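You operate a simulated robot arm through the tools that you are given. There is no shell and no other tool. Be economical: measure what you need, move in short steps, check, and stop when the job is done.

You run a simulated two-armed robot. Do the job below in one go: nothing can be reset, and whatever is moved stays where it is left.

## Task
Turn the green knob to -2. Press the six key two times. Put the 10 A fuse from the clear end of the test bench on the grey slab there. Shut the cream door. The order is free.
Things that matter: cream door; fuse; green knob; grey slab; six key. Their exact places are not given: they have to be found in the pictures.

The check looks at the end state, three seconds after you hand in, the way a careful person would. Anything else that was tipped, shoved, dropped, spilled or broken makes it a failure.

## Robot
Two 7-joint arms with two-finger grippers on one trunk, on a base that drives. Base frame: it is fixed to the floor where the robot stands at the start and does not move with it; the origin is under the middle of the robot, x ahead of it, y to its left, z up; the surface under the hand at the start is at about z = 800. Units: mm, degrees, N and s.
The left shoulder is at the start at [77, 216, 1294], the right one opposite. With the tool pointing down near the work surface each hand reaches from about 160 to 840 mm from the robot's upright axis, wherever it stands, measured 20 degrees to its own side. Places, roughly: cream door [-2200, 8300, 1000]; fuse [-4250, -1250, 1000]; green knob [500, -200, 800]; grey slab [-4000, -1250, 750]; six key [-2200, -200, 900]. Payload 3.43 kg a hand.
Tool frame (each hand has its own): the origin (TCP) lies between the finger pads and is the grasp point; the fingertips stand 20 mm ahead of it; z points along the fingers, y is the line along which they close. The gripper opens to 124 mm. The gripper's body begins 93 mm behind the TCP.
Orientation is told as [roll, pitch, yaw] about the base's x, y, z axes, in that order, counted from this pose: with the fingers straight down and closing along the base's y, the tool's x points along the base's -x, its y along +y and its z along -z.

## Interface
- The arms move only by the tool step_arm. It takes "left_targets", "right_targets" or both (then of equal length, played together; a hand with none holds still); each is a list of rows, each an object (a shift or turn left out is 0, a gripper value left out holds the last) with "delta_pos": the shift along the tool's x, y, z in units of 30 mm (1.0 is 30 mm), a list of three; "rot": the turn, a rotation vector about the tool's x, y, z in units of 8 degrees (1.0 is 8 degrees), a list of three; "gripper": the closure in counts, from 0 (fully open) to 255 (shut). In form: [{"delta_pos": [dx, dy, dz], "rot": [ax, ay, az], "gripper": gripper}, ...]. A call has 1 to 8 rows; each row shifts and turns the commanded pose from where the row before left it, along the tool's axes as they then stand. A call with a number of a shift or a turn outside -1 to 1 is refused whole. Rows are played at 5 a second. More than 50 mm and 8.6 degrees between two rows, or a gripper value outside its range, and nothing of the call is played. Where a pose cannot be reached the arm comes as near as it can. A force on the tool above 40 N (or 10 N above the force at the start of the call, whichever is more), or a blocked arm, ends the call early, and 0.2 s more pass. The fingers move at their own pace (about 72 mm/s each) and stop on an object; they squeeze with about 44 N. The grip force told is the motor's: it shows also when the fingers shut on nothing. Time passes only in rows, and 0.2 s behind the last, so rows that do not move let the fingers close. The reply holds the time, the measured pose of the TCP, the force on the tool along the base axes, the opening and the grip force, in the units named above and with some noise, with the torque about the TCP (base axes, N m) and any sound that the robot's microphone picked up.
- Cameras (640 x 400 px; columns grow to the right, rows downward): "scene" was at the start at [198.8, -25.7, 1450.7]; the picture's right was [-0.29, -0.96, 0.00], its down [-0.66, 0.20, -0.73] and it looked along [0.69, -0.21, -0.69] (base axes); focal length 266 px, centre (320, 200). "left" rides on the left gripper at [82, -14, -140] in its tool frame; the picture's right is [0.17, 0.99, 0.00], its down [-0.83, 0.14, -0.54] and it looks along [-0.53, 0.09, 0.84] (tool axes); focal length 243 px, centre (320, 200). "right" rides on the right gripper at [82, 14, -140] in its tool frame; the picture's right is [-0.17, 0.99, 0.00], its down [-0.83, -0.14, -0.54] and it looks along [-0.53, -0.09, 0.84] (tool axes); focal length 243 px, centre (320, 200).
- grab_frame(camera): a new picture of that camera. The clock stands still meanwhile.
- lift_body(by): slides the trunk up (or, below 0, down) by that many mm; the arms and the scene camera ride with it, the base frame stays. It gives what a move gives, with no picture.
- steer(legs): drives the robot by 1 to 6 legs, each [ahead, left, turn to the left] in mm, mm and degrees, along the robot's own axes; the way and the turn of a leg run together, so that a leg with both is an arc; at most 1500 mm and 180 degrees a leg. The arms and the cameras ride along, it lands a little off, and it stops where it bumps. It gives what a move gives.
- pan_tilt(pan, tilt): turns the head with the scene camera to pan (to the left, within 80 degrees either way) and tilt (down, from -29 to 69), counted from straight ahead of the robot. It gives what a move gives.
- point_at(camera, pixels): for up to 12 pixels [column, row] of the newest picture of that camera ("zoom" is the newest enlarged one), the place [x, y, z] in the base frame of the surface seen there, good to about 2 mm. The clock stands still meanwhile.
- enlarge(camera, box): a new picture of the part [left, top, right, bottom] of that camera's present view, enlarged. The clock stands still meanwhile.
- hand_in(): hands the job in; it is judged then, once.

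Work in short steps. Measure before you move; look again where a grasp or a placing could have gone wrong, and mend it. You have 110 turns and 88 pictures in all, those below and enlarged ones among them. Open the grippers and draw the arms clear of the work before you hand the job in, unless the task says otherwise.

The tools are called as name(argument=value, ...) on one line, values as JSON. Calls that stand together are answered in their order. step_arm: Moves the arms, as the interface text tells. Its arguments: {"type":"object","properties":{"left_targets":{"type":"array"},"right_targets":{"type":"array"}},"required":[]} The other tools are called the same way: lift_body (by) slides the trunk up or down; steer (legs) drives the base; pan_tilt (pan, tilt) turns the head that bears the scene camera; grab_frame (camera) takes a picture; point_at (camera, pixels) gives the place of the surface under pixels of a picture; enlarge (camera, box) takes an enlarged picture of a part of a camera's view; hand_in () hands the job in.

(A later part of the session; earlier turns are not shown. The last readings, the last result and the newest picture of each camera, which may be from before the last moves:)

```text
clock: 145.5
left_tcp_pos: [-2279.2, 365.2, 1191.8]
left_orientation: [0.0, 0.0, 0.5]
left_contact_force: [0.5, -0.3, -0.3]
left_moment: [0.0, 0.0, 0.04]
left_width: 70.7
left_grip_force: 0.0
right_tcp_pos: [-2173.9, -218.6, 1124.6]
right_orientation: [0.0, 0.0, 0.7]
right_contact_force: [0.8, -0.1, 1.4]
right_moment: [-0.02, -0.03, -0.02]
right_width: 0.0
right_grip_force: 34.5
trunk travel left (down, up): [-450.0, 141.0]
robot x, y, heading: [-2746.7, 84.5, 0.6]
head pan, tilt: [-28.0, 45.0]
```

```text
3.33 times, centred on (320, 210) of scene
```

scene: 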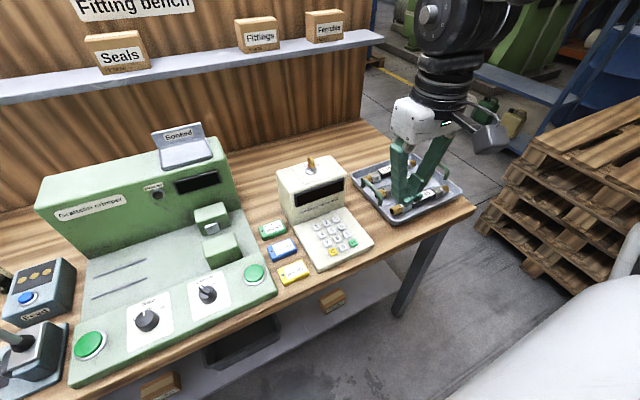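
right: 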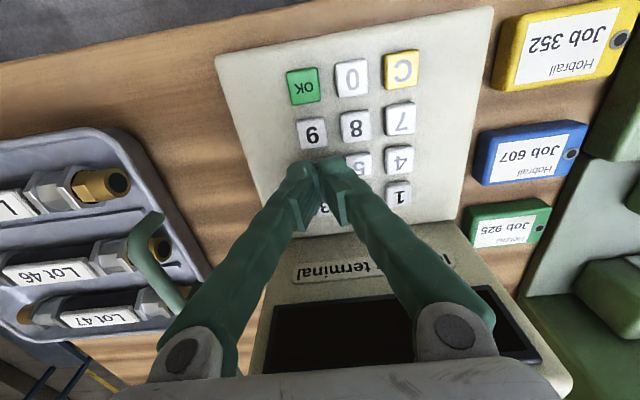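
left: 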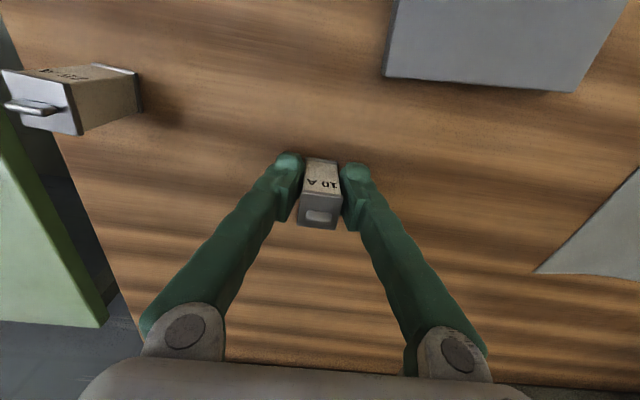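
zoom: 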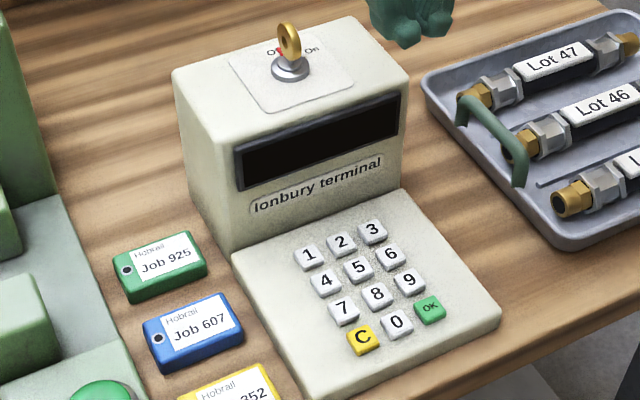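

Keys are all back up and nothing else moved. Next the cream door at y≈8300: I tuck the right hand, back off 250 mm, turn to +y and look for the way.

step_arm(right_targets=[{"delta_pos": [1, 0, 0]}, {"delta_pos": [1, 0, 0]}, {"delta_pos": [1, 0, 0]}, {"delta_pos": [1, 0, 0]}, {"delta_pos": [1, 0, 0]}])

steer(legs=[[-300, 0, 0], [0, 0, 90]])

pan_tilt(pan=0, tilt=15)

grab_frame(camera="scene")

```text
clock: 146.7
left_tcp_pos: [-2278.5, 363.9, 1193.3]
left_orientation: [0.1, -0.1, 0.5]
left_contact_force: [-1.0, 0.0, 0.2]
left_moment: [0.03, 0.01, 0.01]
left_width: 70.5
left_grip_force: 0.0
right_tcp_pos: [-2327.0, -221.0, 1126.1]
right_orientation: [0.1, 0.1, 0.7]
right_contact_force: [-1.0, -0.4, 0.7]
right_moment: [0.04, -0.04, -0.02]
right_width: 0.0
right_grip_force: 34.6
trunk travel left (down, up): [-450.0, 141.0]
robot x, y, heading: [-2752.2, 83.5, 0.4]
head pan, tilt: [-28.0, 45.0]
```

```text
clock: 154.5
left_tcp_pos: [-3344.7, 543.7, 1192.6]
left_orientation: [0.0, 0.0, 92.3]
left_contact_force: [-0.2, -0.5, 0.3]
left_moment: [0.02, -0.03, 0.0]
left_width: 70.8
left_grip_force: 0.0
right_tcp_pos: [-2758.0, 516.3, 1124.7]
right_orientation: [0.2, 0.1, 92.4]
right_contact_force: [0.4, 0.2, -0.2]
right_moment: [-0.01, 0.02, 0.0]
right_width: 0.0
right_grip_force: 34.2
trunk travel left (down, up): [-450.0, 141.0]
robot x, y, heading: [-3047.6, 80.7, 92.6]
head pan, tilt: [-28.0, 45.0]
```

```text
clock: 155.4
left_tcp_pos: [-3344.8, 542.4, 1192.5]
left_orientation: [0.1, 0.0, 92.3]
left_contact_force: [0.6, -0.3, -0.3]
left_moment: [0.03, 0.0, 0.01]
left_width: 70.2
left_grip_force: 0.0
right_tcp_pos: [-2757.9, 517.3, 1124.8]
right_orientation: [0.0, 0.0, 92.5]
right_contact_force: [-0.1, -0.1, 0.6]
right_moment: [0.01, -0.02, 0.02]
right_width: 0.0
right_grip_force: 34.4
trunk travel left (down, up): [-450.0, 141.0]
robot x, y, heading: [-3050.3, 79.7, 92.3]
head pan, tilt: [0.0, 15.0]
```

```text
38 pictures are left
```

scene: 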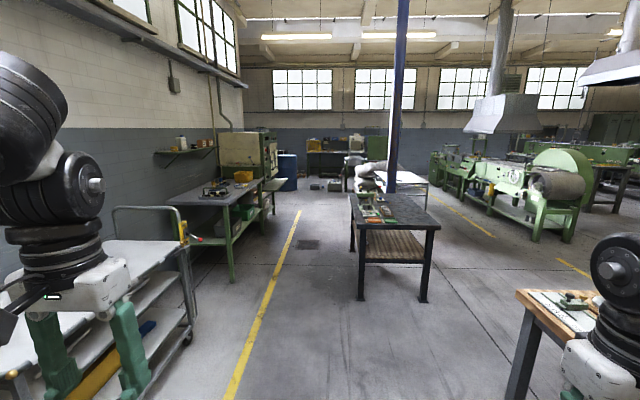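

The door should appear near column 359. I enlarge the far area and measure floor obstacles.

enlarge(camera="scene", box=[270, 110, 450, 220])

point_at(camera="scene", pixels=[[358, 300], [423, 302], [345, 200], [440, 228], [233, 280], [272, 190], [187, 340], [530, 310], [315, 188], [392, 190], [290, 180], [428, 195]])

```text
3.56 times, centred on (360, 165) of scene
```

zoom: 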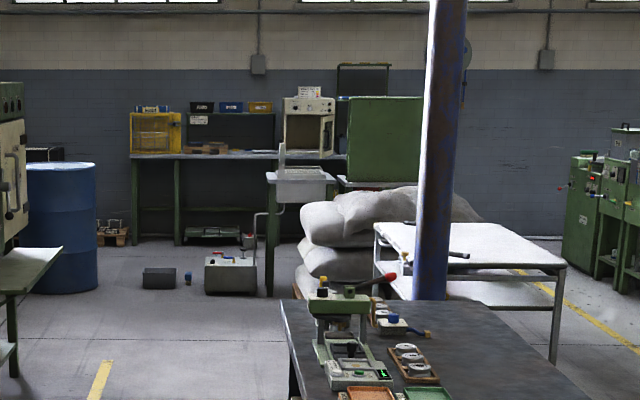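

```text
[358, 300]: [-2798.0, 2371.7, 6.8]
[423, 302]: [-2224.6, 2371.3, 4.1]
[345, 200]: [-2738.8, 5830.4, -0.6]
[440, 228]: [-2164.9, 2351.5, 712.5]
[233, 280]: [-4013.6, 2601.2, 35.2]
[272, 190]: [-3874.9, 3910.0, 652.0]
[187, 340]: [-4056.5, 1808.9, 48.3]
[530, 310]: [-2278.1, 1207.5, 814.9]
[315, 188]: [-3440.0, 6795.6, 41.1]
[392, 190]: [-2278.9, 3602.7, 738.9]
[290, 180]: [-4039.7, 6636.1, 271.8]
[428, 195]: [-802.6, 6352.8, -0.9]
```

Way ahead: keep x≈-3380 between left tables (x≤-4010) and black table (x≥-2800). The cream oven is on the far bench. I drive with heading correction to y≈5200.

steer(legs=[[300, 330, -2.3], [1400, 0, 0], [1400, 0, 0], [1400, 0, 0], [600, 0, 0]])

pan_tilt(pan=-15, tilt=20)

grab_frame(camera="scene")

```text
clock: 188.9
left_tcp_pos: [-3603.4, 5665.0, 1194.0]
left_orientation: [0.0, 0.0, 87.9]
left_contact_force: [-0.9, -0.4, 0.3]
left_moment: [-0.01, -0.02, 0.0]
left_width: 70.6
left_grip_force: 0.1
right_tcp_pos: [-3020.8, 5593.3, 1124.8]
right_orientation: [0.1, 0.0, 88.1]
right_contact_force: [-0.2, -0.1, -0.3]
right_moment: [0.03, 0.03, -0.01]
right_width: 0.0
right_grip_force: 34.3
trunk travel left (down, up): [-450.0, 141.0]
robot x, y, heading: [-3342.7, 5184.2, 88.0]
head pan, tilt: [0.0, 15.0]
```

```text
clock: 189.7
left_tcp_pos: [-3603.4, 5665.9, 1193.1]
left_orientation: [0.0, 0.0, 87.9]
left_contact_force: [1.1, 0.0, 0.0]
left_moment: [-0.01, 0.0, 0.0]
left_width: 70.4
left_grip_force: 0.1
right_tcp_pos: [-3020.3, 5593.3, 1123.7]
right_orientation: [0.1, 0.1, 88.1]
right_contact_force: [0.0, 0.9, 0.3]
right_moment: [0.03, -0.01, 0.03]
right_width: 0.0
right_grip_force: 34.3
trunk travel left (down, up): [-450.0, 141.0]
robot x, y, heading: [-3343.3, 5178.0, 87.9]
head pan, tilt: [-15.0, 20.0]
```

```text
36 pictures are left
```

scene: 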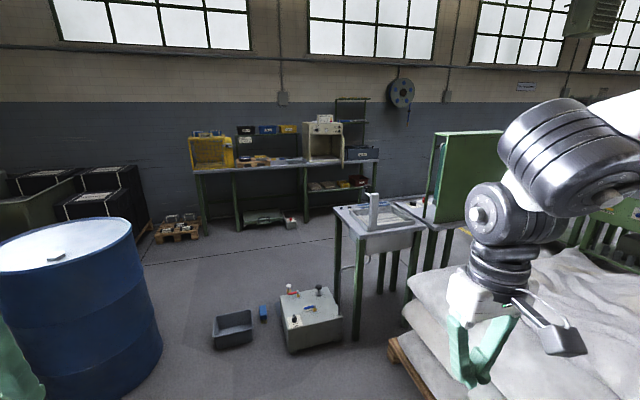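

The cream oven is at (325,145) with its door perhaps swung open to the right edge. I enlarge and measure obstacles.

enlarge(camera="scene", box=[280, 95, 390, 225])

point_at(camera="scene", pixels=[[305, 163], [340, 160], [340, 125], [305, 122], [343, 145], [335, 205], [355, 340], [290, 350], [215, 345], [262, 318], [155, 330], [205, 235]])

```text
3.08 times, centred on (335, 160) of scene
```

zoom: 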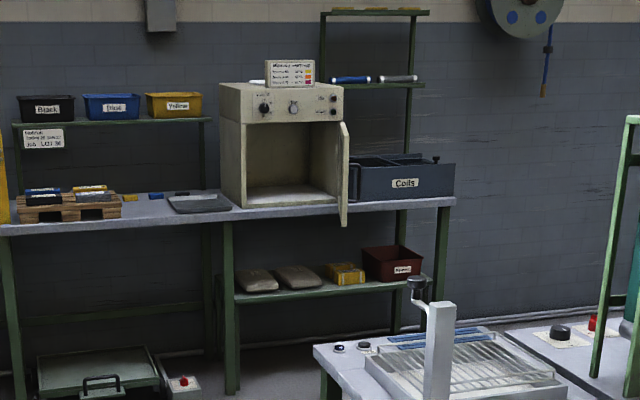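

```text
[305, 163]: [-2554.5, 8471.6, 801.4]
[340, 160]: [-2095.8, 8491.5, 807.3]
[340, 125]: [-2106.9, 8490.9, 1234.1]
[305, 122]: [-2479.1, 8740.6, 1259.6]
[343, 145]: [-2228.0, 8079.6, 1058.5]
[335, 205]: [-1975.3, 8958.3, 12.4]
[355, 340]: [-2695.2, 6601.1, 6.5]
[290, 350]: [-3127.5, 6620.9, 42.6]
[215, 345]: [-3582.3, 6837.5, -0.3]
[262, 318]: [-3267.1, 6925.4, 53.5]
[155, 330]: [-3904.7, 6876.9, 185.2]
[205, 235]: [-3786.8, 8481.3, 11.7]
```

Floor boxes (x -3582..-2700, y≈6600–6900), barrel and a table block the direct way. I pan right and map the alternatives.

pan_tilt(pan=-60, tilt=20)

grab_frame(camera="scene")

pan_tilt(pan=-8, tilt=45)

grab_frame(camera="scene")

point_at(camera="scene", pixels=[[212, 250], [250, 240], [185, 190], [170, 290], [262, 230], [280, 250], [350, 240], [285, 190], [340, 185], [390, 250], [360, 130], [100, 200]])

```text
clock: 190.8
left_tcp_pos: [-3602.9, 5665.2, 1193.3]
left_orientation: [0.0, 0.0, 88.0]
left_contact_force: [-0.3, 0.1, -0.6]
left_moment: [-0.03, 0.02, -0.01]
left_width: 70.6
left_grip_force: 0.0
right_tcp_pos: [-3021.3, 5593.9, 1124.3]
right_orientation: [0.1, 0.0, 88.1]
right_contact_force: [0.3, -0.3, 1.1]
right_moment: [0.0, 0.0, 0.06]
right_width: 0.1
right_grip_force: 34.2
trunk travel left (down, up): [-450.0, 141.0]
robot x, y, heading: [-3342.2, 5177.7, 88.0]
head pan, tilt: [-60.0, 20.0]
```

```text
34 pictures are left
```

scene: 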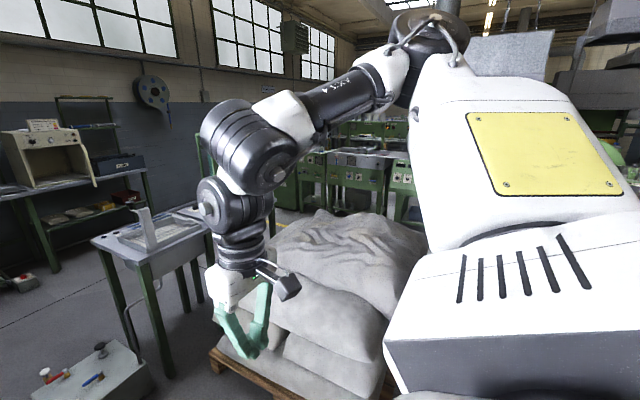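

```text
clock: 192.0
left_tcp_pos: [-3604.1, 5665.6, 1193.3]
left_orientation: [0.1, 0.0, 88.0]
left_contact_force: [0.1, -0.5, 0.3]
left_moment: [0.01, 0.04, -0.01]
left_width: 70.7
left_grip_force: 0.0
right_tcp_pos: [-3020.1, 5594.7, 1124.6]
right_orientation: [0.2, 0.0, 88.0]
right_contact_force: [0.4, 0.0, 1.0]
right_moment: [0.03, 0.04, 0.01]
right_width: 0.1
right_grip_force: 34.3
trunk travel left (down, up): [-450.0, 141.0]
robot x, y, heading: [-3341.2, 5181.3, 88.1]
head pan, tilt: [-8.0, 45.0]
```

```text
33 pictures are left
```

scene: 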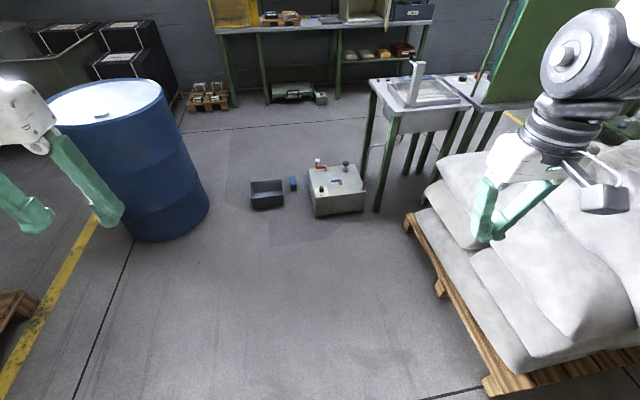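

```text
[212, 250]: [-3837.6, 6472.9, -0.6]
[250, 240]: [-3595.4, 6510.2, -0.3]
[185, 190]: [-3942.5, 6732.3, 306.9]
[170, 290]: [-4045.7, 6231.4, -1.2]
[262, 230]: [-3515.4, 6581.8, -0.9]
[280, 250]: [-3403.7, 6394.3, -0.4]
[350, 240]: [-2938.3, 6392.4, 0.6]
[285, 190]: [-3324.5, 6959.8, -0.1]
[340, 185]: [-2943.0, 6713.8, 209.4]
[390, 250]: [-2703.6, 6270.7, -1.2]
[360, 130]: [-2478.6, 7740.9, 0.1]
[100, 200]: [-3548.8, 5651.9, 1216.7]
```

The direct gap is too narrow. I back up to y≈4400 and turn to face +x to look for a route to the right of the sacks.

steer(legs=[[-800, 0, 2], [0, 0, -75]])

pan_tilt(pan=0, tilt=20)

grab_frame(camera="scene")

```text
clock: 201.7
left_tcp_pos: [-2966.3, 4771.6, 1192.2]
left_orientation: [0.0, -0.1, 14.8]
left_contact_force: [-0.1, -1.1, -0.2]
left_moment: [-0.01, 0.0, 0.0]
left_width: 70.7
left_grip_force: 0.2
right_tcp_pos: [-2867.0, 4193.5, 1125.2]
right_orientation: [0.1, 0.0, 15.0]
right_contact_force: [0.0, 0.4, -0.3]
right_moment: [-0.04, 0.02, -0.03]
right_width: 0.0
right_grip_force: 34.5
trunk travel left (down, up): [-450.0, 141.0]
robot x, y, heading: [-3353.3, 4385.7, 14.8]
head pan, tilt: [-8.0, 45.0]
```

```text
clock: 202.6
left_tcp_pos: [-2966.2, 4771.1, 1192.4]
left_orientation: [-0.1, 0.1, 14.8]
left_contact_force: [-0.7, -1.1, -0.2]
left_moment: [0.03, 0.0, -0.01]
left_width: 70.5
left_grip_force: 0.1
right_tcp_pos: [-2865.9, 4193.4, 1125.4]
right_orientation: [0.1, 0.1, 15.0]
right_contact_force: [0.5, 0.0, -0.3]
right_moment: [-0.02, 0.02, -0.04]
right_width: 0.1
right_grip_force: 34.3
trunk travel left (down, up): [-450.0, 141.0]
robot x, y, heading: [-3354.4, 4383.1, 14.9]
head pan, tilt: [0.0, 20.0]
```

```text
32 pictures are left
```

scene: 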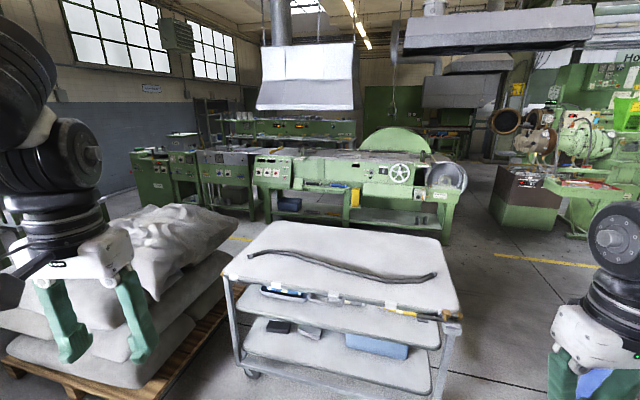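

I measure the trolley, sacks, machines and free floor.

point_at(camera="scene", pixels=[[245, 370], [455, 330], [285, 225], [435, 395], [445, 240], [225, 255], [270, 218], [200, 205], [150, 200], [490, 225], [500, 350], [235, 240]])

pan_tilt(pan=-60, tilt=30)

grab_frame(camera="scene")

```text
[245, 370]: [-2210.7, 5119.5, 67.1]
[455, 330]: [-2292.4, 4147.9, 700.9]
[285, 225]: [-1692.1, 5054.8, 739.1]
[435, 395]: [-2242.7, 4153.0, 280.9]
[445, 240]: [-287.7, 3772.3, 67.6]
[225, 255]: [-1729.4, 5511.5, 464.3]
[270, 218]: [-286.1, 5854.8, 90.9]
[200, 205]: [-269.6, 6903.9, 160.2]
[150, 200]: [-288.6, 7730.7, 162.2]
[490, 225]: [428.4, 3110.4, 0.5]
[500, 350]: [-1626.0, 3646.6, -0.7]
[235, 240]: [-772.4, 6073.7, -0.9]
```

```text
clock: 203.9
left_tcp_pos: [-2966.8, 4771.1, 1192.6]
left_orientation: [0.0, -0.1, 14.8]
left_contact_force: [0.6, 0.0, -0.2]
left_moment: [0.03, 0.02, 0.01]
left_width: 70.4
left_grip_force: 0.0
right_tcp_pos: [-2865.8, 4193.4, 1123.1]
right_orientation: [0.1, -0.1, 15.0]
right_contact_force: [0.4, 0.2, 0.5]
right_moment: [0.01, 0.02, 0.0]
right_width: 0.0
right_grip_force: 33.9
trunk travel left (down, up): [-450.0, 141.0]
robot x, y, heading: [-3354.3, 4382.1, 15.0]
head pan, tilt: [-60.0, 30.0]
```

```text
31 pictures are left
```

scene: 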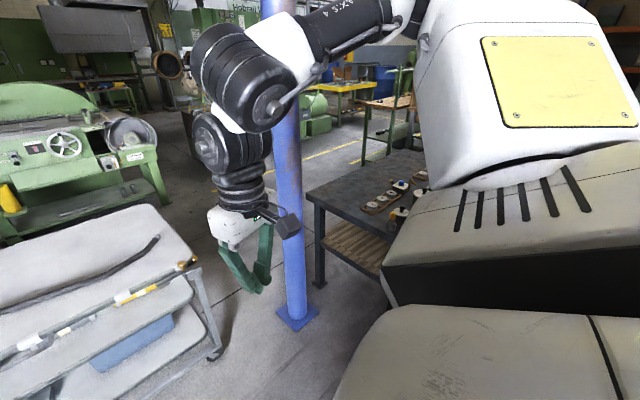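

Corridor between trolley (x≥-1690 edge) and machines (x≈-290) is 1400 wide. I measure the blue pole and the black table corner for the crossing.

point_at(camera="scene", pixels=[[295, 318], [278, 322], [318, 312], [315, 285], [310, 200], [215, 355], [365, 160], [400, 255], [420, 150], [265, 215]])

```text
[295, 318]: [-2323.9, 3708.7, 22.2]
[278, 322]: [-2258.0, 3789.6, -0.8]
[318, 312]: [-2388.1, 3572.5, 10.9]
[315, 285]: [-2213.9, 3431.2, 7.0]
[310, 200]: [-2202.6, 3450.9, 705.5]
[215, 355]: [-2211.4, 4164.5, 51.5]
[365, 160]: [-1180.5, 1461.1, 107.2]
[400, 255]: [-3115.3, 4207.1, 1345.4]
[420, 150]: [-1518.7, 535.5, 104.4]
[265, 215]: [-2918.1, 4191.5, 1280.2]
```

Pole-trolley gap is only ~380 mm. I go back to y≈1920 (between fitting bench end and black table at y 2371), face +x, and look.

steer(legs=[[0, 0, -105], [1230, 0, 0], [1230, 0, 0], [0, 0, 90]])

pan_tilt(pan=0, tilt=30)

grab_frame(camera="scene")

```text
clock: 230.2
left_tcp_pos: [-2888.9, 2184.0, 1192.7]
left_orientation: [-0.1, 0.0, -1.6]
left_contact_force: [-0.1, -0.3, -0.3]
left_moment: [0.0, -0.01, -0.01]
left_width: 70.4
left_grip_force: 0.1
right_tcp_pos: [-2954.2, 1600.9, 1124.1]
right_orientation: [0.2, 0.0, -1.3]
right_contact_force: [0.4, -0.5, 0.1]
right_moment: [0.0, 0.02, -0.03]
right_width: 0.0
right_grip_force: 34.4
trunk travel left (down, up): [-450.0, 141.0]
robot x, y, heading: [-3371.0, 1917.0, -1.3]
head pan, tilt: [-60.0, 30.0]
```

```text
clock: 231.5
left_tcp_pos: [-2888.7, 2182.6, 1192.4]
left_orientation: [0.1, -0.1, -1.5]
left_contact_force: [0.4, 0.3, -0.1]
left_moment: [-0.01, 0.0, -0.01]
left_width: 70.9
left_grip_force: 0.1
right_tcp_pos: [-2954.3, 1600.9, 1124.3]
right_orientation: [0.2, 0.0, -1.2]
right_contact_force: [-0.1, 0.9, -0.2]
right_moment: [0.01, 0.01, 0.0]
right_width: 0.0
right_grip_force: 34.0
trunk travel left (down, up): [-450.0, 141.0]
robot x, y, heading: [-3369.6, 1917.1, -1.4]
head pan, tilt: [0.0, 30.0]
```

```text
30 pictures are left
```

scene: 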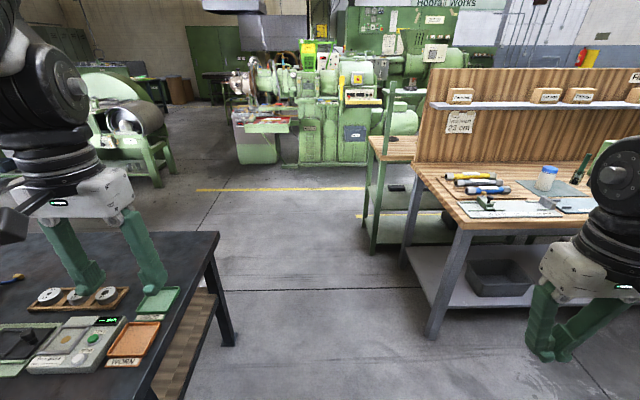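

point_at(camera="scene", pixels=[[432, 335], [372, 250], [412, 175], [218, 235], [228, 340], [310, 165], [160, 180], [242, 160], [368, 140], [280, 250], [440, 230]])

```text
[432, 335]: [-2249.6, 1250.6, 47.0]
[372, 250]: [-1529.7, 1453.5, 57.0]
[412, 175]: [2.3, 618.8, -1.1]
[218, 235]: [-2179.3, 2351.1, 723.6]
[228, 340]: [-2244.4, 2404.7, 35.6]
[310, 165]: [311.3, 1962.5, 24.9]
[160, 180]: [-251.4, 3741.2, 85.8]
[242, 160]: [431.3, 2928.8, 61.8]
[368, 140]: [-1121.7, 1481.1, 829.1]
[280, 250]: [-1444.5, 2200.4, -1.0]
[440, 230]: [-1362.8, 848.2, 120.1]
```

Passage is clear at y≈1900. I drive to x≈-970, turn left and go up the corridor to y≈5900.

steer(legs=[[1200, 0, 1.4], [1200, 0, 0], [0, 0, 90], [1350, 0, 0], [1350, 0, 0], [1300, 0, 0]])

pan_tilt(pan=25, tilt=25)

grab_frame(camera="scene")

```text
clock: 267.1
left_tcp_pos: [-1314.0, 5047.2, 1191.9]
left_orientation: [-0.6, -0.3, 91.5]
left_contact_force: [-0.3, 0.1, -0.4]
left_moment: [0.02, -0.02, 0.0]
left_width: 70.4
left_grip_force: 0.0
right_tcp_pos: [-727.7, 5013.0, 1130.4]
right_orientation: [-0.9, -0.3, 92.0]
right_contact_force: [-0.2, 0.3, -0.8]
right_moment: [0.02, -0.04, 0.02]
right_width: 0.2
right_grip_force: 34.4
trunk travel left (down, up): [-450.0, 141.0]
robot x, y, heading: [-1017.9, 4581.9, 91.6]
head pan, tilt: [0.0, 30.0]
stopped in leg 5: the robot was blocked; the commanded pose is now the measured one
```

```text
clock: 268.0
left_tcp_pos: [-1313.8, 5047.5, 1191.8]
left_orientation: [-0.7, -0.2, 91.5]
left_contact_force: [0.0, 0.0, -0.4]
left_moment: [0.0, -0.03, -0.02]
left_width: 70.6
left_grip_force: 0.0
right_tcp_pos: [-729.2, 5012.3, 1128.9]
right_orientation: [-0.6, -0.2, 92.0]
right_contact_force: [0.0, -0.1, -0.2]
right_moment: [0.0, 0.02, -0.01]
right_width: 0.0
right_grip_force: 34.7
trunk travel left (down, up): [-450.0, 141.0]
robot x, y, heading: [-1016.9, 4583.0, 91.4]
head pan, tilt: [25.0, 25.0]
```

```text
29 pictures are left
```

scene: 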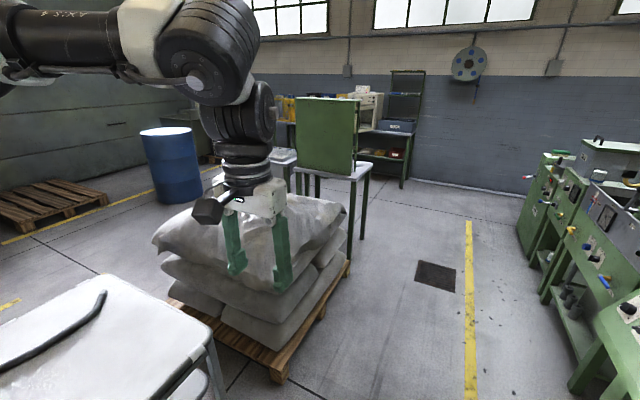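

The base got blocked at (-1017,4582) and is tilted slightly. I look down ahead and to the right to find what it touched.

pan_tilt(pan=-35, tilt=40)

grab_frame(camera="scene")

point_at(camera="scene", pixels=[[320, 200], [400, 200], [500, 200], [320, 300], [450, 300], [200, 200], [200, 300], [560, 250], [100, 250], [600, 350]])

```text
clock: 269.3
left_tcp_pos: [-1314.8, 5048.0, 1190.5]
left_orientation: [-0.5, -0.2, 91.5]
left_contact_force: [0.0, -0.3, 0.9]
left_moment: [0.05, 0.0, -0.01]
left_width: 70.6
left_grip_force: 0.1
right_tcp_pos: [-727.9, 5011.7, 1129.3]
right_orientation: [-0.7, -0.2, 91.9]
right_contact_force: [-0.4, 0.2, -0.4]
right_moment: [0.0, 0.01, 0.01]
right_width: 0.3
right_grip_force: 34.3
trunk travel left (down, up): [-450.0, 141.0]
robot x, y, heading: [-1015.2, 4585.0, 91.9]
head pan, tilt: [-35.0, 40.0]
```

```text
28 pictures are left
```

scene: 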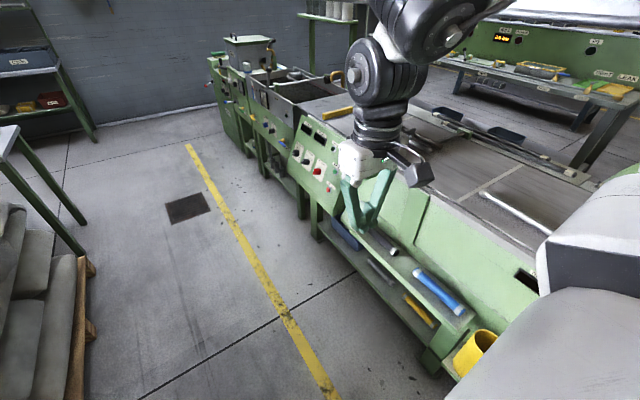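

```text
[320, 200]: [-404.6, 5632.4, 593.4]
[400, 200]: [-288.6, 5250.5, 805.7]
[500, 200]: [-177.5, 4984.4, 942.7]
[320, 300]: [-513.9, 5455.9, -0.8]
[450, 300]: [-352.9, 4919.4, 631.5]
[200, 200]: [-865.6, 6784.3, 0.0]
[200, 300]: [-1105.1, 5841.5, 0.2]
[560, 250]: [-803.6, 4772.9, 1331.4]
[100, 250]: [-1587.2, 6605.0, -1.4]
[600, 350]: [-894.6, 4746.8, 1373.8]
```

The machine front is at x≈-400; most likely my right elbow (x≈-510, z≈1500) met the exhaust hood. I back off, shift 220 mm left, straighten the heading and go on in steps.

steer(legs=[[-80, 0, 0], [0, 220, -1.6], [500, 0, 0]])

```text
clock: 276.7
left_tcp_pos: [-1505.2, 5473.8, 1193.8]
left_orientation: [0.0, -0.1, 89.8]
left_contact_force: [-0.5, 0.9, 0.7]
left_moment: [-0.02, 0.03, -0.01]
left_width: 70.8
left_grip_force: 0.0
right_tcp_pos: [-921.0, 5421.3, 1125.7]
right_orientation: [-0.1, -0.1, 90.2]
right_contact_force: [0.7, -0.3, 0.1]
right_moment: [0.01, -0.01, 0.03]
right_width: 0.1
right_grip_force: 34.4
trunk travel left (down, up): [-450.0, 141.0]
robot x, y, heading: [-1230.7, 4997.8, 89.9]
head pan, tilt: [-35.0, 40.0]
```

Clear now, tilt gone. I continue 1400 mm and look toward the oven.

steer(legs=[[700, 0, 0], [700, 0, 0]])

pan_tilt(pan=25, tilt=25)

grab_frame(camera="scene")

```text
clock: 285.7
left_tcp_pos: [-1497.2, 6870.1, 1192.8]
left_orientation: [-0.1, -0.1, 89.8]
left_contact_force: [0.5, 0.3, -0.3]
left_moment: [-0.02, 0.0, 0.05]
left_width: 70.8
left_grip_force: 0.1
right_tcp_pos: [-912.6, 6815.8, 1124.2]
right_orientation: [0.0, 0.0, 90.0]
right_contact_force: [-0.4, 0.0, -0.4]
right_moment: [0.01, 0.01, -0.01]
right_width: 0.2
right_grip_force: 33.8
trunk travel left (down, up): [-450.0, 141.0]
robot x, y, heading: [-1222.6, 6394.0, 89.7]
head pan, tilt: [-35.0, 40.0]
```

```text
clock: 287.0
left_tcp_pos: [-1498.3, 6869.4, 1192.8]
left_orientation: [0.0, 0.0, 89.6]
left_contact_force: [-0.2, 0.1, 0.7]
left_moment: [0.0, 0.0, 0.01]
left_width: 70.5
left_grip_force: 0.1
right_tcp_pos: [-912.8, 6816.4, 1124.3]
right_orientation: [-0.2, 0.1, 90.1]
right_contact_force: [0.2, -0.1, 0.6]
right_moment: [-0.03, 0.02, -0.02]
right_width: 0.3
right_grip_force: 34.0
trunk travel left (down, up): [-450.0, 141.0]
robot x, y, heading: [-1227.7, 6394.6, 89.9]
head pan, tilt: [25.0, 25.0]
```

```text
27 pictures are left
```

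scene: 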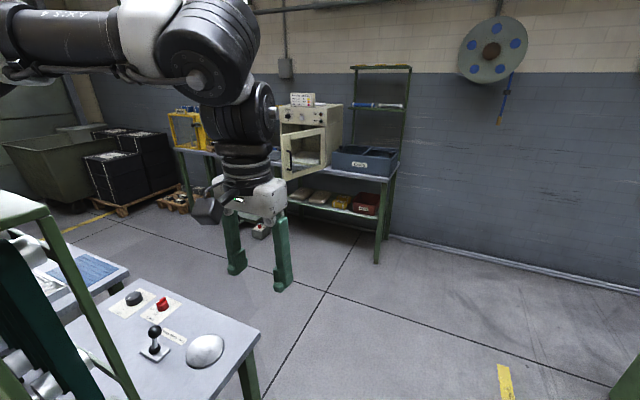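

The oven door stands open. I enlarge it and measure the door, bench and table.

enlarge(camera="scene", box=[260, 85, 410, 205])

point_at(camera="scene", pixels=[[282, 140], [325, 135], [325, 165], [284, 175], [304, 152], [290, 155], [376, 260], [260, 330], [195, 265], [390, 178], [255, 395], [310, 145]])

```text
3.33 times, centred on (335, 145) of scene
```

zoom: 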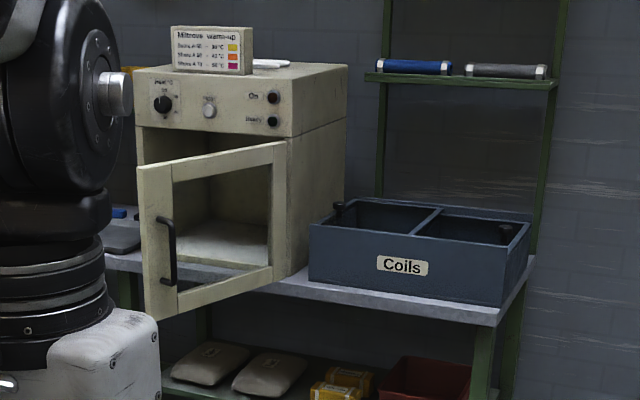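

```text
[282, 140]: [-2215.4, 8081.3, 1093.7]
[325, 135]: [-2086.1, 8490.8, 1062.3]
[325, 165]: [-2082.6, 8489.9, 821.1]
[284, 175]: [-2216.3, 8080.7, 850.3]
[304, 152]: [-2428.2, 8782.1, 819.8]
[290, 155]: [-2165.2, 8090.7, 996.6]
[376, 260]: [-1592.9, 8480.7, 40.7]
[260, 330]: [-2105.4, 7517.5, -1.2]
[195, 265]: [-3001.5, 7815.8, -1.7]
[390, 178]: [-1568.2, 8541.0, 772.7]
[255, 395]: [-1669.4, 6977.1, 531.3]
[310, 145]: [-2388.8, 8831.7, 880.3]
```

Door: hinge ≈(-2085,8490), free edge ≈(-2216,8081), z≈815–1130, handle on its +x face; I'll push it shut with the right fingertips high on the stile. First I raise the trunk so the hands clear the door, drive to y≈7650, and strafe left to x≈-2650.

lift_body(by=130)

steer(legs=[[1260, 0, 0], [0, 700, 0], [0, 725, 0]])

pan_tilt(pan=-25, tilt=40)

grab_frame(camera="scene")

```text
clock: 288.6
left_tcp_pos: [-1497.7, 6870.8, 1320.4]
left_orientation: [0.0, 0.1, 89.6]
left_contact_force: [0.4, 0.5, -0.6]
left_moment: [-0.05, 0.0, 0.03]
left_width: 70.6
left_grip_force: 0.0
right_tcp_pos: [-912.7, 6816.0, 1254.6]
right_orientation: [-0.1, 0.1, 90.0]
right_contact_force: [0.4, 0.4, 0.0]
right_moment: [-0.02, -0.02, 0.0]
right_width: 0.0
right_grip_force: 34.3
trunk travel left (down, up): [-580.0, 11.0]
robot x, y, heading: [-1224.1, 6393.0, 90.0]
head pan, tilt: [25.0, 25.0]
```

```text
clock: 315.2
left_tcp_pos: [-2890.7, 8154.8, 1323.2]
left_orientation: [0.0, 0.0, 89.2]
left_contact_force: [0.0, 0.6, 0.6]
left_moment: [-0.01, -0.01, 0.03]
left_width: 70.7
left_grip_force: 0.0
right_tcp_pos: [-2307.6, 8093.8, 1254.9]
right_orientation: [-0.1, 0.0, 89.4]
right_contact_force: [0.6, 0.4, -0.2]
right_moment: [-0.02, 0.0, 0.0]
right_width: 0.1
right_grip_force: 34.1
trunk travel left (down, up): [-580.0, 11.0]
robot x, y, heading: [-2624.9, 7676.3, 89.1]
head pan, tilt: [25.0, 25.0]
```

```text
clock: 316.4
left_tcp_pos: [-2892.9, 8154.4, 1322.7]
left_orientation: [0.1, 0.0, 89.1]
left_contact_force: [-0.6, -0.3, 0.0]
left_moment: [-0.02, 0.01, 0.01]
left_width: 70.4
left_grip_force: 0.1
right_tcp_pos: [-2308.0, 8095.7, 1255.1]
right_orientation: [-0.1, 0.0, 89.4]
right_contact_force: [0.3, -0.5, 0.4]
right_moment: [-0.01, -0.01, -0.01]
right_width: 0.1
right_grip_force: 34.7
trunk travel left (down, up): [-580.0, 11.0]
robot x, y, heading: [-2624.8, 7675.5, 89.4]
head pan, tilt: [-25.0, 40.0]
```

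```text
25 pictures are left
```

scene: 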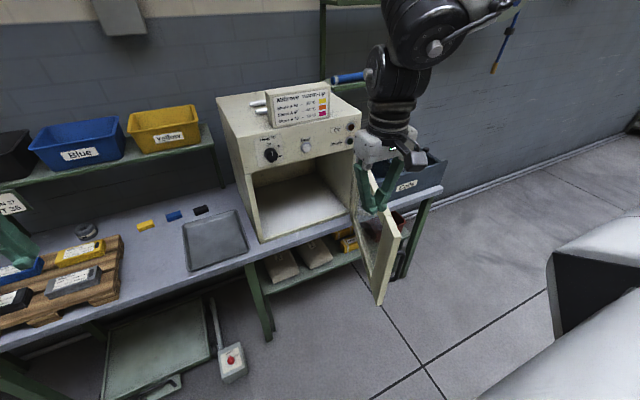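

I measure door top corners from here.

point_at(camera="scene", pixels=[[395, 240], [402, 235], [380, 300], [358, 180], [375, 290], [385, 215], [383, 255], [250, 172], [262, 240], [347, 205], [270, 155], [230, 180]])

```text
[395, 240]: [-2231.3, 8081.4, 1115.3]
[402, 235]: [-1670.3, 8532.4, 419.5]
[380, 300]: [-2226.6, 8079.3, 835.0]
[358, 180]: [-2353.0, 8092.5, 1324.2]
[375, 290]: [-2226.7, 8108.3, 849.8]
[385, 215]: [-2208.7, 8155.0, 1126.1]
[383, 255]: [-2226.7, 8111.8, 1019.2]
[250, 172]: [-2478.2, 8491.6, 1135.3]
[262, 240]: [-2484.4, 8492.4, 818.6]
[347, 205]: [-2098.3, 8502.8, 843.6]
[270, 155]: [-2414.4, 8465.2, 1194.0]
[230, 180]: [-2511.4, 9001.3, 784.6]
```

Door pivot ≈(-2094,8490), outer face at the free edge x≈-2203, top z≈1128. I strafe the base left 150 and ahead 80, then pass the right hand over the door to its outer side.

steer(legs=[[80, 150, 0.6]])

step_arm(right_targets=[{"delta_pos": [0.5, -0.97, 0]}, {"delta_pos": [0.5, -0.97, 0]}, {"delta_pos": [0.5, -0.97, 0]}, {"delta_pos": [0.5, -0.97, 0]}, {"delta_pos": [0.5, -0.97, 0]}, {"delta_pos": [0.2, -0.97, 0]}, {"delta_pos": [0, -0.97, 0]}, {"delta_pos": [0, -0.97, 0]}])

```text
clock: 319.0
left_tcp_pos: [-3044.4, 8232.1, 1323.0]
left_orientation: [-0.1, -0.1, 89.7]
left_contact_force: [0.4, -0.8, -0.2]
left_moment: [0.0, 0.0, 0.01]
left_width: 70.5
left_grip_force: 0.0
right_tcp_pos: [-2460.4, 8177.5, 1254.8]
right_orientation: [-0.1, 0.1, 90.0]
right_contact_force: [-0.5, 0.3, -1.1]
right_moment: [0.0, 0.02, 0.0]
right_width: 0.1
right_grip_force: 34.4
trunk travel left (down, up): [-580.0, 11.0]
robot x, y, heading: [-2768.5, 7756.8, 89.9]
head pan, tilt: [-25.0, 40.0]
```

```text
clock: 320.8
left_tcp_pos: [-3044.6, 8231.7, 1323.0]
left_orientation: [0.1, -0.1, 89.7]
left_contact_force: [0.5, -0.4, -0.1]
left_moment: [0.02, 0.03, 0.04]
left_width: 70.6
left_grip_force: 0.0
right_tcp_pos: [-2227.2, 8096.6, 1254.2]
right_orientation: [0.1, -0.2, 90.1]
right_contact_force: [1.2, 0.8, 0.1]
right_moment: [0.02, 0.05, 0.0]
right_width: 0.1
right_grip_force: 34.6
trunk travel left (down, up): [-580.0, 11.0]
robot x, y, heading: [-2775.8, 7751.6, 89.9]
head pan, tilt: [-25.0, 40.0]
```

Hand at (-2227,8097,1254). I continue 90 mm to the right and tilt the fingers forward by 40°.

step_arm(right_targets=[{"delta_pos": [0, -1, 0]}, {"delta_pos": [0, -1, 0]}, {"delta_pos": [0, -1, 0]}, {"rot": [0, -1, 0]}, {"rot": [0, -1, 0]}, {"rot": [0, -1, 0]}, {"rot": [0, -1, 0]}, {"rot": [0, -1, 0]}])

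grab_frame(camera="scene")

grab_frame(camera="right")

```text
clock: 322.6
left_tcp_pos: [-3045.1, 8231.8, 1323.0]
left_orientation: [0.0, -0.1, 89.6]
left_contact_force: [1.4, -0.5, -0.4]
left_moment: [0.03, 0.01, 0.02]
left_width: 70.7
left_grip_force: 0.2
right_tcp_pos: [-2138.2, 8096.3, 1256.2]
right_orientation: [-0.1, -40.2, 90.0]
right_contact_force: [0.0, -0.1, 0.2]
right_moment: [0.01, -0.01, 0.0]
right_width: 0.0
right_grip_force: 33.7
trunk travel left (down, up): [-580.0, 11.0]
robot x, y, heading: [-2769.7, 7759.5, 89.8]
head pan, tilt: [-25.0, 40.0]
```

```text
24 pictures are left
```

scene: 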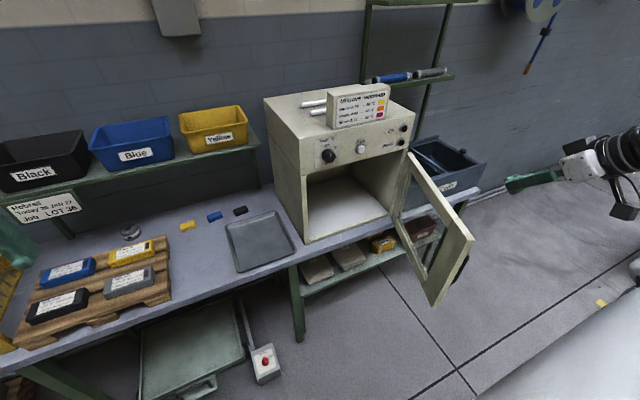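

```text
23 pictures are left
```

right: 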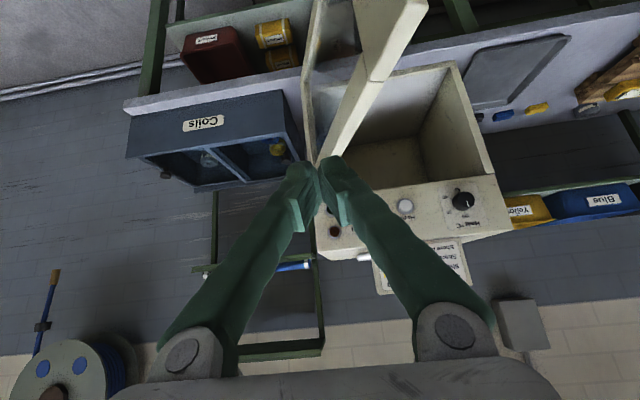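

The hand is right of the door with fingers tilted forward. I lower it 150 mm beside the stile, above the handle.

step_arm(right_targets=[{"delta_pos": [0.64, 0, 0.766]}, {"delta_pos": [0.64, 0, 0.766]}, {"delta_pos": [0.64, 0, 0.766]}, {"delta_pos": [0.64, 0, 0.766]}, {"delta_pos": [0.64, 0, 0.766]}, {}])

grab_frame(camera="scene")

```text
clock: 324.0
left_tcp_pos: [-3045.3, 8232.7, 1322.5]
left_orientation: [0.0, -0.1, 89.5]
left_contact_force: [0.4, 0.6, 0.1]
left_moment: [-0.03, -0.01, 0.03]
left_width: 70.6
left_grip_force: 0.2
right_tcp_pos: [-2137.5, 8097.6, 1105.6]
right_orientation: [-0.2, -40.0, 90.1]
right_contact_force: [0.2, 0.1, 0.0]
right_moment: [0.0, -0.03, -0.03]
right_width: 0.1
right_grip_force: 34.5
trunk travel left (down, up): [-580.0, 11.0]
robot x, y, heading: [-2771.7, 7755.8, 89.9]
head pan, tilt: [-25.0, 40.0]
```

```text
22 pictures are left
```

scene: 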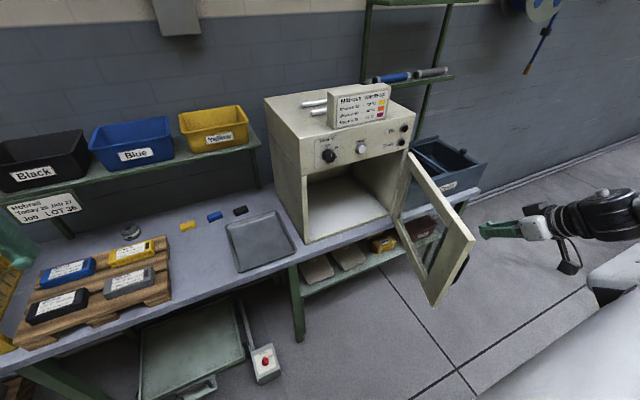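

Fingertips are just outside the door's free corner at (480,232). I begin the push: 117 mm left with 28 mm forward.

step_arm(right_targets=[{"delta_pos": [0, 0.7, 0]}, {"delta_pos": [-0.1, 0.8, 0.08]}, {"delta_pos": [-0.18, 0.8, 0.15]}, {"delta_pos": [-0.22, 0.8, 0.18]}, {"delta_pos": [-0.22, 0.8, 0.18]}, {}])

grab_frame(camera="scene")

```text
clock: 325.4
left_tcp_pos: [-3046.7, 8232.9, 1322.9]
left_orientation: [0.0, -0.1, 89.7]
left_contact_force: [0.3, 0.1, 0.4]
left_moment: [0.01, -0.02, 0.02]
left_width: 70.6
left_grip_force: 0.1
right_tcp_pos: [-2255.2, 8125.8, 1104.9]
right_orientation: [-0.1, -40.0, 90.1]
right_contact_force: [0.2, -0.6, 0.5]
right_moment: [0.02, 0.01, 0.0]
right_width: 0.0
right_grip_force: 34.7
trunk travel left (down, up): [-580.0, 11.0]
robot x, y, heading: [-2770.6, 7755.5, 89.8]
head pan, tilt: [-25.0, 40.0]
```

```text
21 pictures are left
```

scene: 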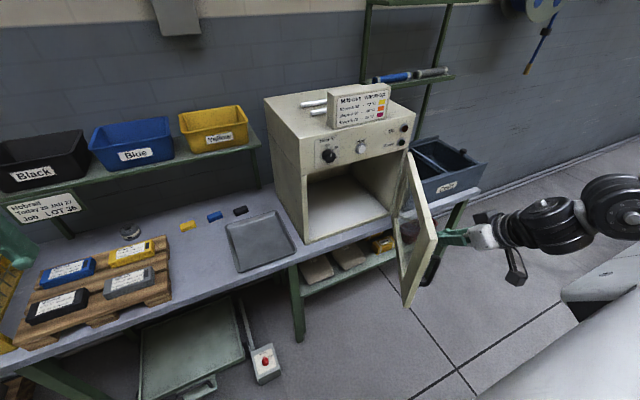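

The door follows. I continue along the arc.

step_arm(right_targets=[{"delta_pos": [-0.42, 0.94, 0.354]}, {"delta_pos": [-0.42, 0.94, 0.354]}, {"delta_pos": [-0.42, 0.94, 0.354]}, {"delta_pos": [-0.6, 0.77, 0.5]}, {"delta_pos": [-0.6, 0.77, 0.5]}, {"delta_pos": [-0.6, 0.77, 0.5]}, {}])

grab_frame(camera="scene")

```text
clock: 327.0
left_tcp_pos: [-3044.9, 8231.7, 1322.6]
left_orientation: [-0.1, -0.1, 89.6]
left_contact_force: [-0.3, -0.3, -1.0]
left_moment: [0.02, 0.01, -0.01]
left_width: 70.6
left_grip_force: 0.1
right_tcp_pos: [-2411.1, 8244.5, 1106.8]
right_orientation: [-0.1, -40.1, 90.1]
right_contact_force: [0.8, 0.4, 0.0]
right_moment: [0.0, 0.01, -0.01]
right_width: 0.0
right_grip_force: 34.5
trunk travel left (down, up): [-580.0, 11.0]
robot x, y, heading: [-2767.9, 7755.4, 89.8]
head pan, tilt: [-25.0, 40.0]
```

```text
20 pictures are left
```

scene: 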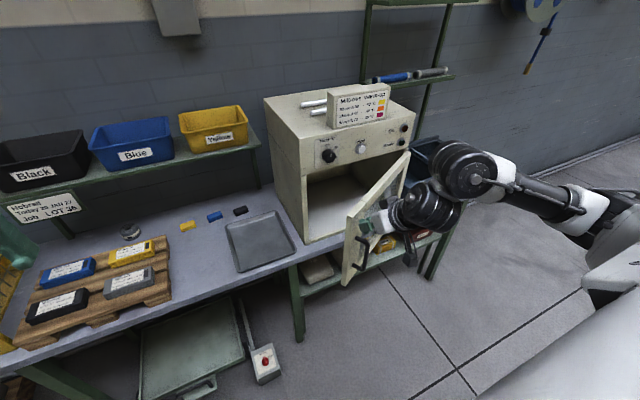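

Half closed. I push on, mostly forward now.

step_arm(right_targets=[{"delta_pos": [-0.72, 0.45, 0.61]}, {"delta_pos": [-0.72, 0.45, 0.61]}, {"delta_pos": [-0.72, 0.45, 0.61]}, {"delta_pos": [-0.72, 0.15, 0.61]}, {"delta_pos": [-0.72, 0.1, 0.61]}, {}])

grab_frame(camera="scene")

```text
clock: 328.4
left_tcp_pos: [-3045.3, 8232.7, 1323.1]
left_orientation: [0.0, -0.1, 89.6]
left_contact_force: [-0.2, 0.4, -0.2]
left_moment: [0.02, 0.0, 0.02]
left_width: 70.4
left_grip_force: 0.0
right_tcp_pos: [-2456.6, 8386.5, 1104.8]
right_orientation: [-0.2, -40.0, 90.1]
right_contact_force: [0.3, -0.1, 1.3]
right_moment: [0.02, 0.0, -0.05]
right_width: 0.1
right_grip_force: 34.3
trunk travel left (down, up): [-580.0, 11.0]
robot x, y, heading: [-2770.8, 7758.7, 89.6]
head pan, tilt: [-25.0, 40.0]
```

```text
19 pictures are left
```

scene: 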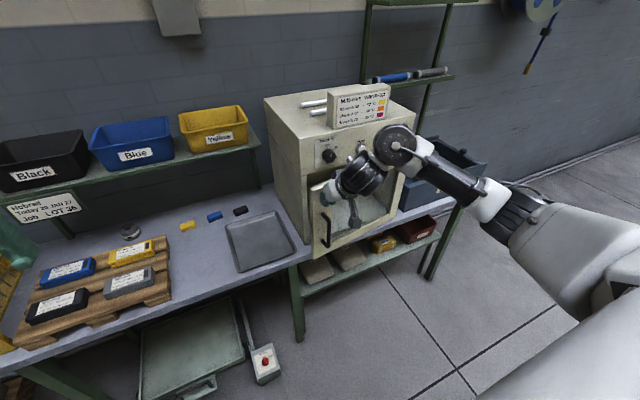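

Nearly shut. I push forward in 10 mm steps until resistance.

step_arm(right_targets=[{"delta_pos": [-0.255, 0, 0.214]}, {"delta_pos": [-0.255, 0, 0.214]}, {"delta_pos": [-0.255, 0, 0.214]}, {"delta_pos": [-0.255, 0, 0.214]}, {}])

step_arm(right_targets=[{"delta_pos": [-0.13, 0, 0.107]}, {"delta_pos": [-0.13, 0, 0.107]}, {"delta_pos": [-0.13, 0, 0.107]}, {}])

enlarge(camera="scene", box=[250, 80, 450, 290])

```text
clock: 329.6
left_tcp_pos: [-3045.6, 8232.2, 1322.8]
left_orientation: [0.0, 0.0, 89.5]
left_contact_force: [-1.0, -0.4, 0.7]
left_moment: [0.03, -0.02, -0.01]
left_width: 70.7
left_grip_force: 0.2
right_tcp_pos: [-2457.3, 8428.1, 1103.6]
right_orientation: [-0.1, -40.1, 90.1]
right_contact_force: [0.4, 0.5, 0.6]
right_moment: [0.01, -0.03, 0.01]
right_width: 0.0
right_grip_force: 34.6
trunk travel left (down, up): [-580.0, 11.0]
robot x, y, heading: [-2771.7, 7757.6, 89.8]
head pan, tilt: [-25.0, 40.0]
```

```text
clock: 330.6
left_tcp_pos: [-3046.3, 8233.0, 1323.2]
left_orientation: [0.0, 0.0, 89.6]
left_contact_force: [-0.4, 0.1, -0.1]
left_moment: [0.01, -0.01, 0.06]
left_width: 70.7
left_grip_force: 0.0
right_tcp_pos: [-2456.7, 8443.1, 1105.0]
right_orientation: [0.0, -40.0, 90.0]
right_contact_force: [0.9, -0.5, 0.0]
right_moment: [-0.01, 0.03, 0.01]
right_width: 0.1
right_grip_force: 34.7
trunk travel left (down, up): [-580.0, 11.0]
robot x, y, heading: [-2768.4, 7754.5, 89.7]
head pan, tilt: [-25.0, 40.0]
```

```text
1.90 times, centred on (350, 185) of scene
```

zoom: 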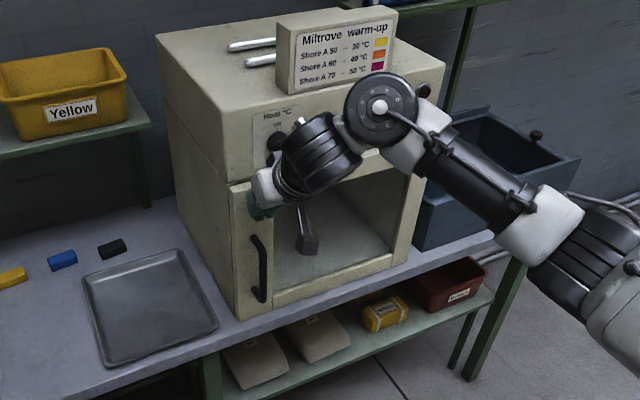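

Still no resistance; about 5–10 mm remain. I push on in 4 mm steps.

step_arm(right_targets=[{"delta_pos": [-0.1, 0, 0.085]}, {"delta_pos": [-0.1, 0, 0.085]}, {}])

enlarge(camera="scene", box=[280, 120, 400, 260])

```text
clock: 331.4
left_tcp_pos: [-3044.6, 8232.4, 1322.7]
left_orientation: [-0.1, 0.0, 89.6]
left_contact_force: [0.0, -0.6, 0.6]
left_moment: [-0.01, 0.0, 0.04]
left_width: 70.6
left_grip_force: 0.0
right_tcp_pos: [-2456.5, 8450.8, 1105.9]
right_orientation: [-0.1, -39.9, 90.1]
right_contact_force: [0.2, 0.0, -0.3]
right_moment: [-0.02, -0.02, 0.04]
right_width: 0.0
right_grip_force: 34.3
trunk travel left (down, up): [-580.0, 11.0]
robot x, y, heading: [-2770.8, 7757.3, 89.6]
head pan, tilt: [-25.0, 40.0]
```

```text
2.86 times, centred on (340, 190) of scene
```

zoom: 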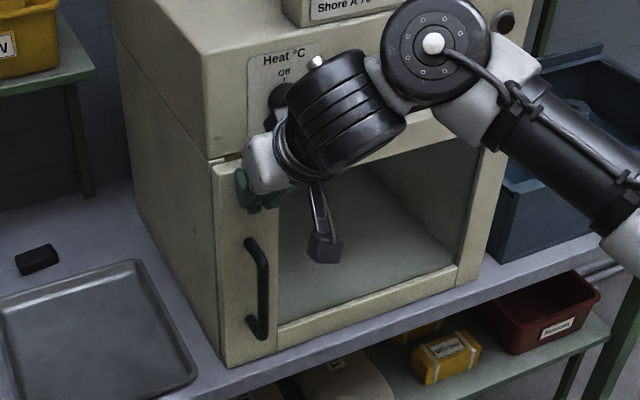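

I measure the door face vs. the oven front to see the remaining gap.

point_at(camera="zoom", pixels=[[230, 250], [235, 340], [228, 160], [470, 200], [455, 268], [230, 120], [212, 250], [205, 250], [225, 180]])

```text
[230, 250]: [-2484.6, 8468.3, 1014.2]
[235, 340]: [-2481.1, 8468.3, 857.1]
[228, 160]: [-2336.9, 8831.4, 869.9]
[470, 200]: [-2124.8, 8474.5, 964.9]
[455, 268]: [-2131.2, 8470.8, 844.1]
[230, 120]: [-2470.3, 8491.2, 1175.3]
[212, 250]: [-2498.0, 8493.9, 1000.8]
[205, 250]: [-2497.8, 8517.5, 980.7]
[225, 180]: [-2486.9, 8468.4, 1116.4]
```

Door face is at y≈8468 (nearly flush). I press a few mm more until I feel the stop.

step_arm(right_targets=[{"delta_pos": [-0.08, 0, 0.065]}, {"delta_pos": [-0.08, 0, 0.065]}, {}])

```text
clock: 332.2
left_tcp_pos: [-3044.8, 8228.2, 1324.3]
left_orientation: [0.0, -0.1, 89.6]
left_contact_force: [0.1, 0.6, 0.2]
left_moment: [-0.05, 0.0, 0.0]
left_width: 70.6
left_grip_force: 0.2
right_tcp_pos: [-2456.7, 8451.6, 1103.8]
right_orientation: [-0.3, -40.0, 90.3]
right_contact_force: [-1.4, -30.1, -2.1]
right_moment: [-0.05, 0.06, 0.0]
right_width: 5.6
right_grip_force: 34.7
trunk travel left (down, up): [-580.0, 11.0]
robot x, y, heading: [-2772.5, 7757.7, 89.9]
head pan, tilt: [-25.0, 40.0]
```

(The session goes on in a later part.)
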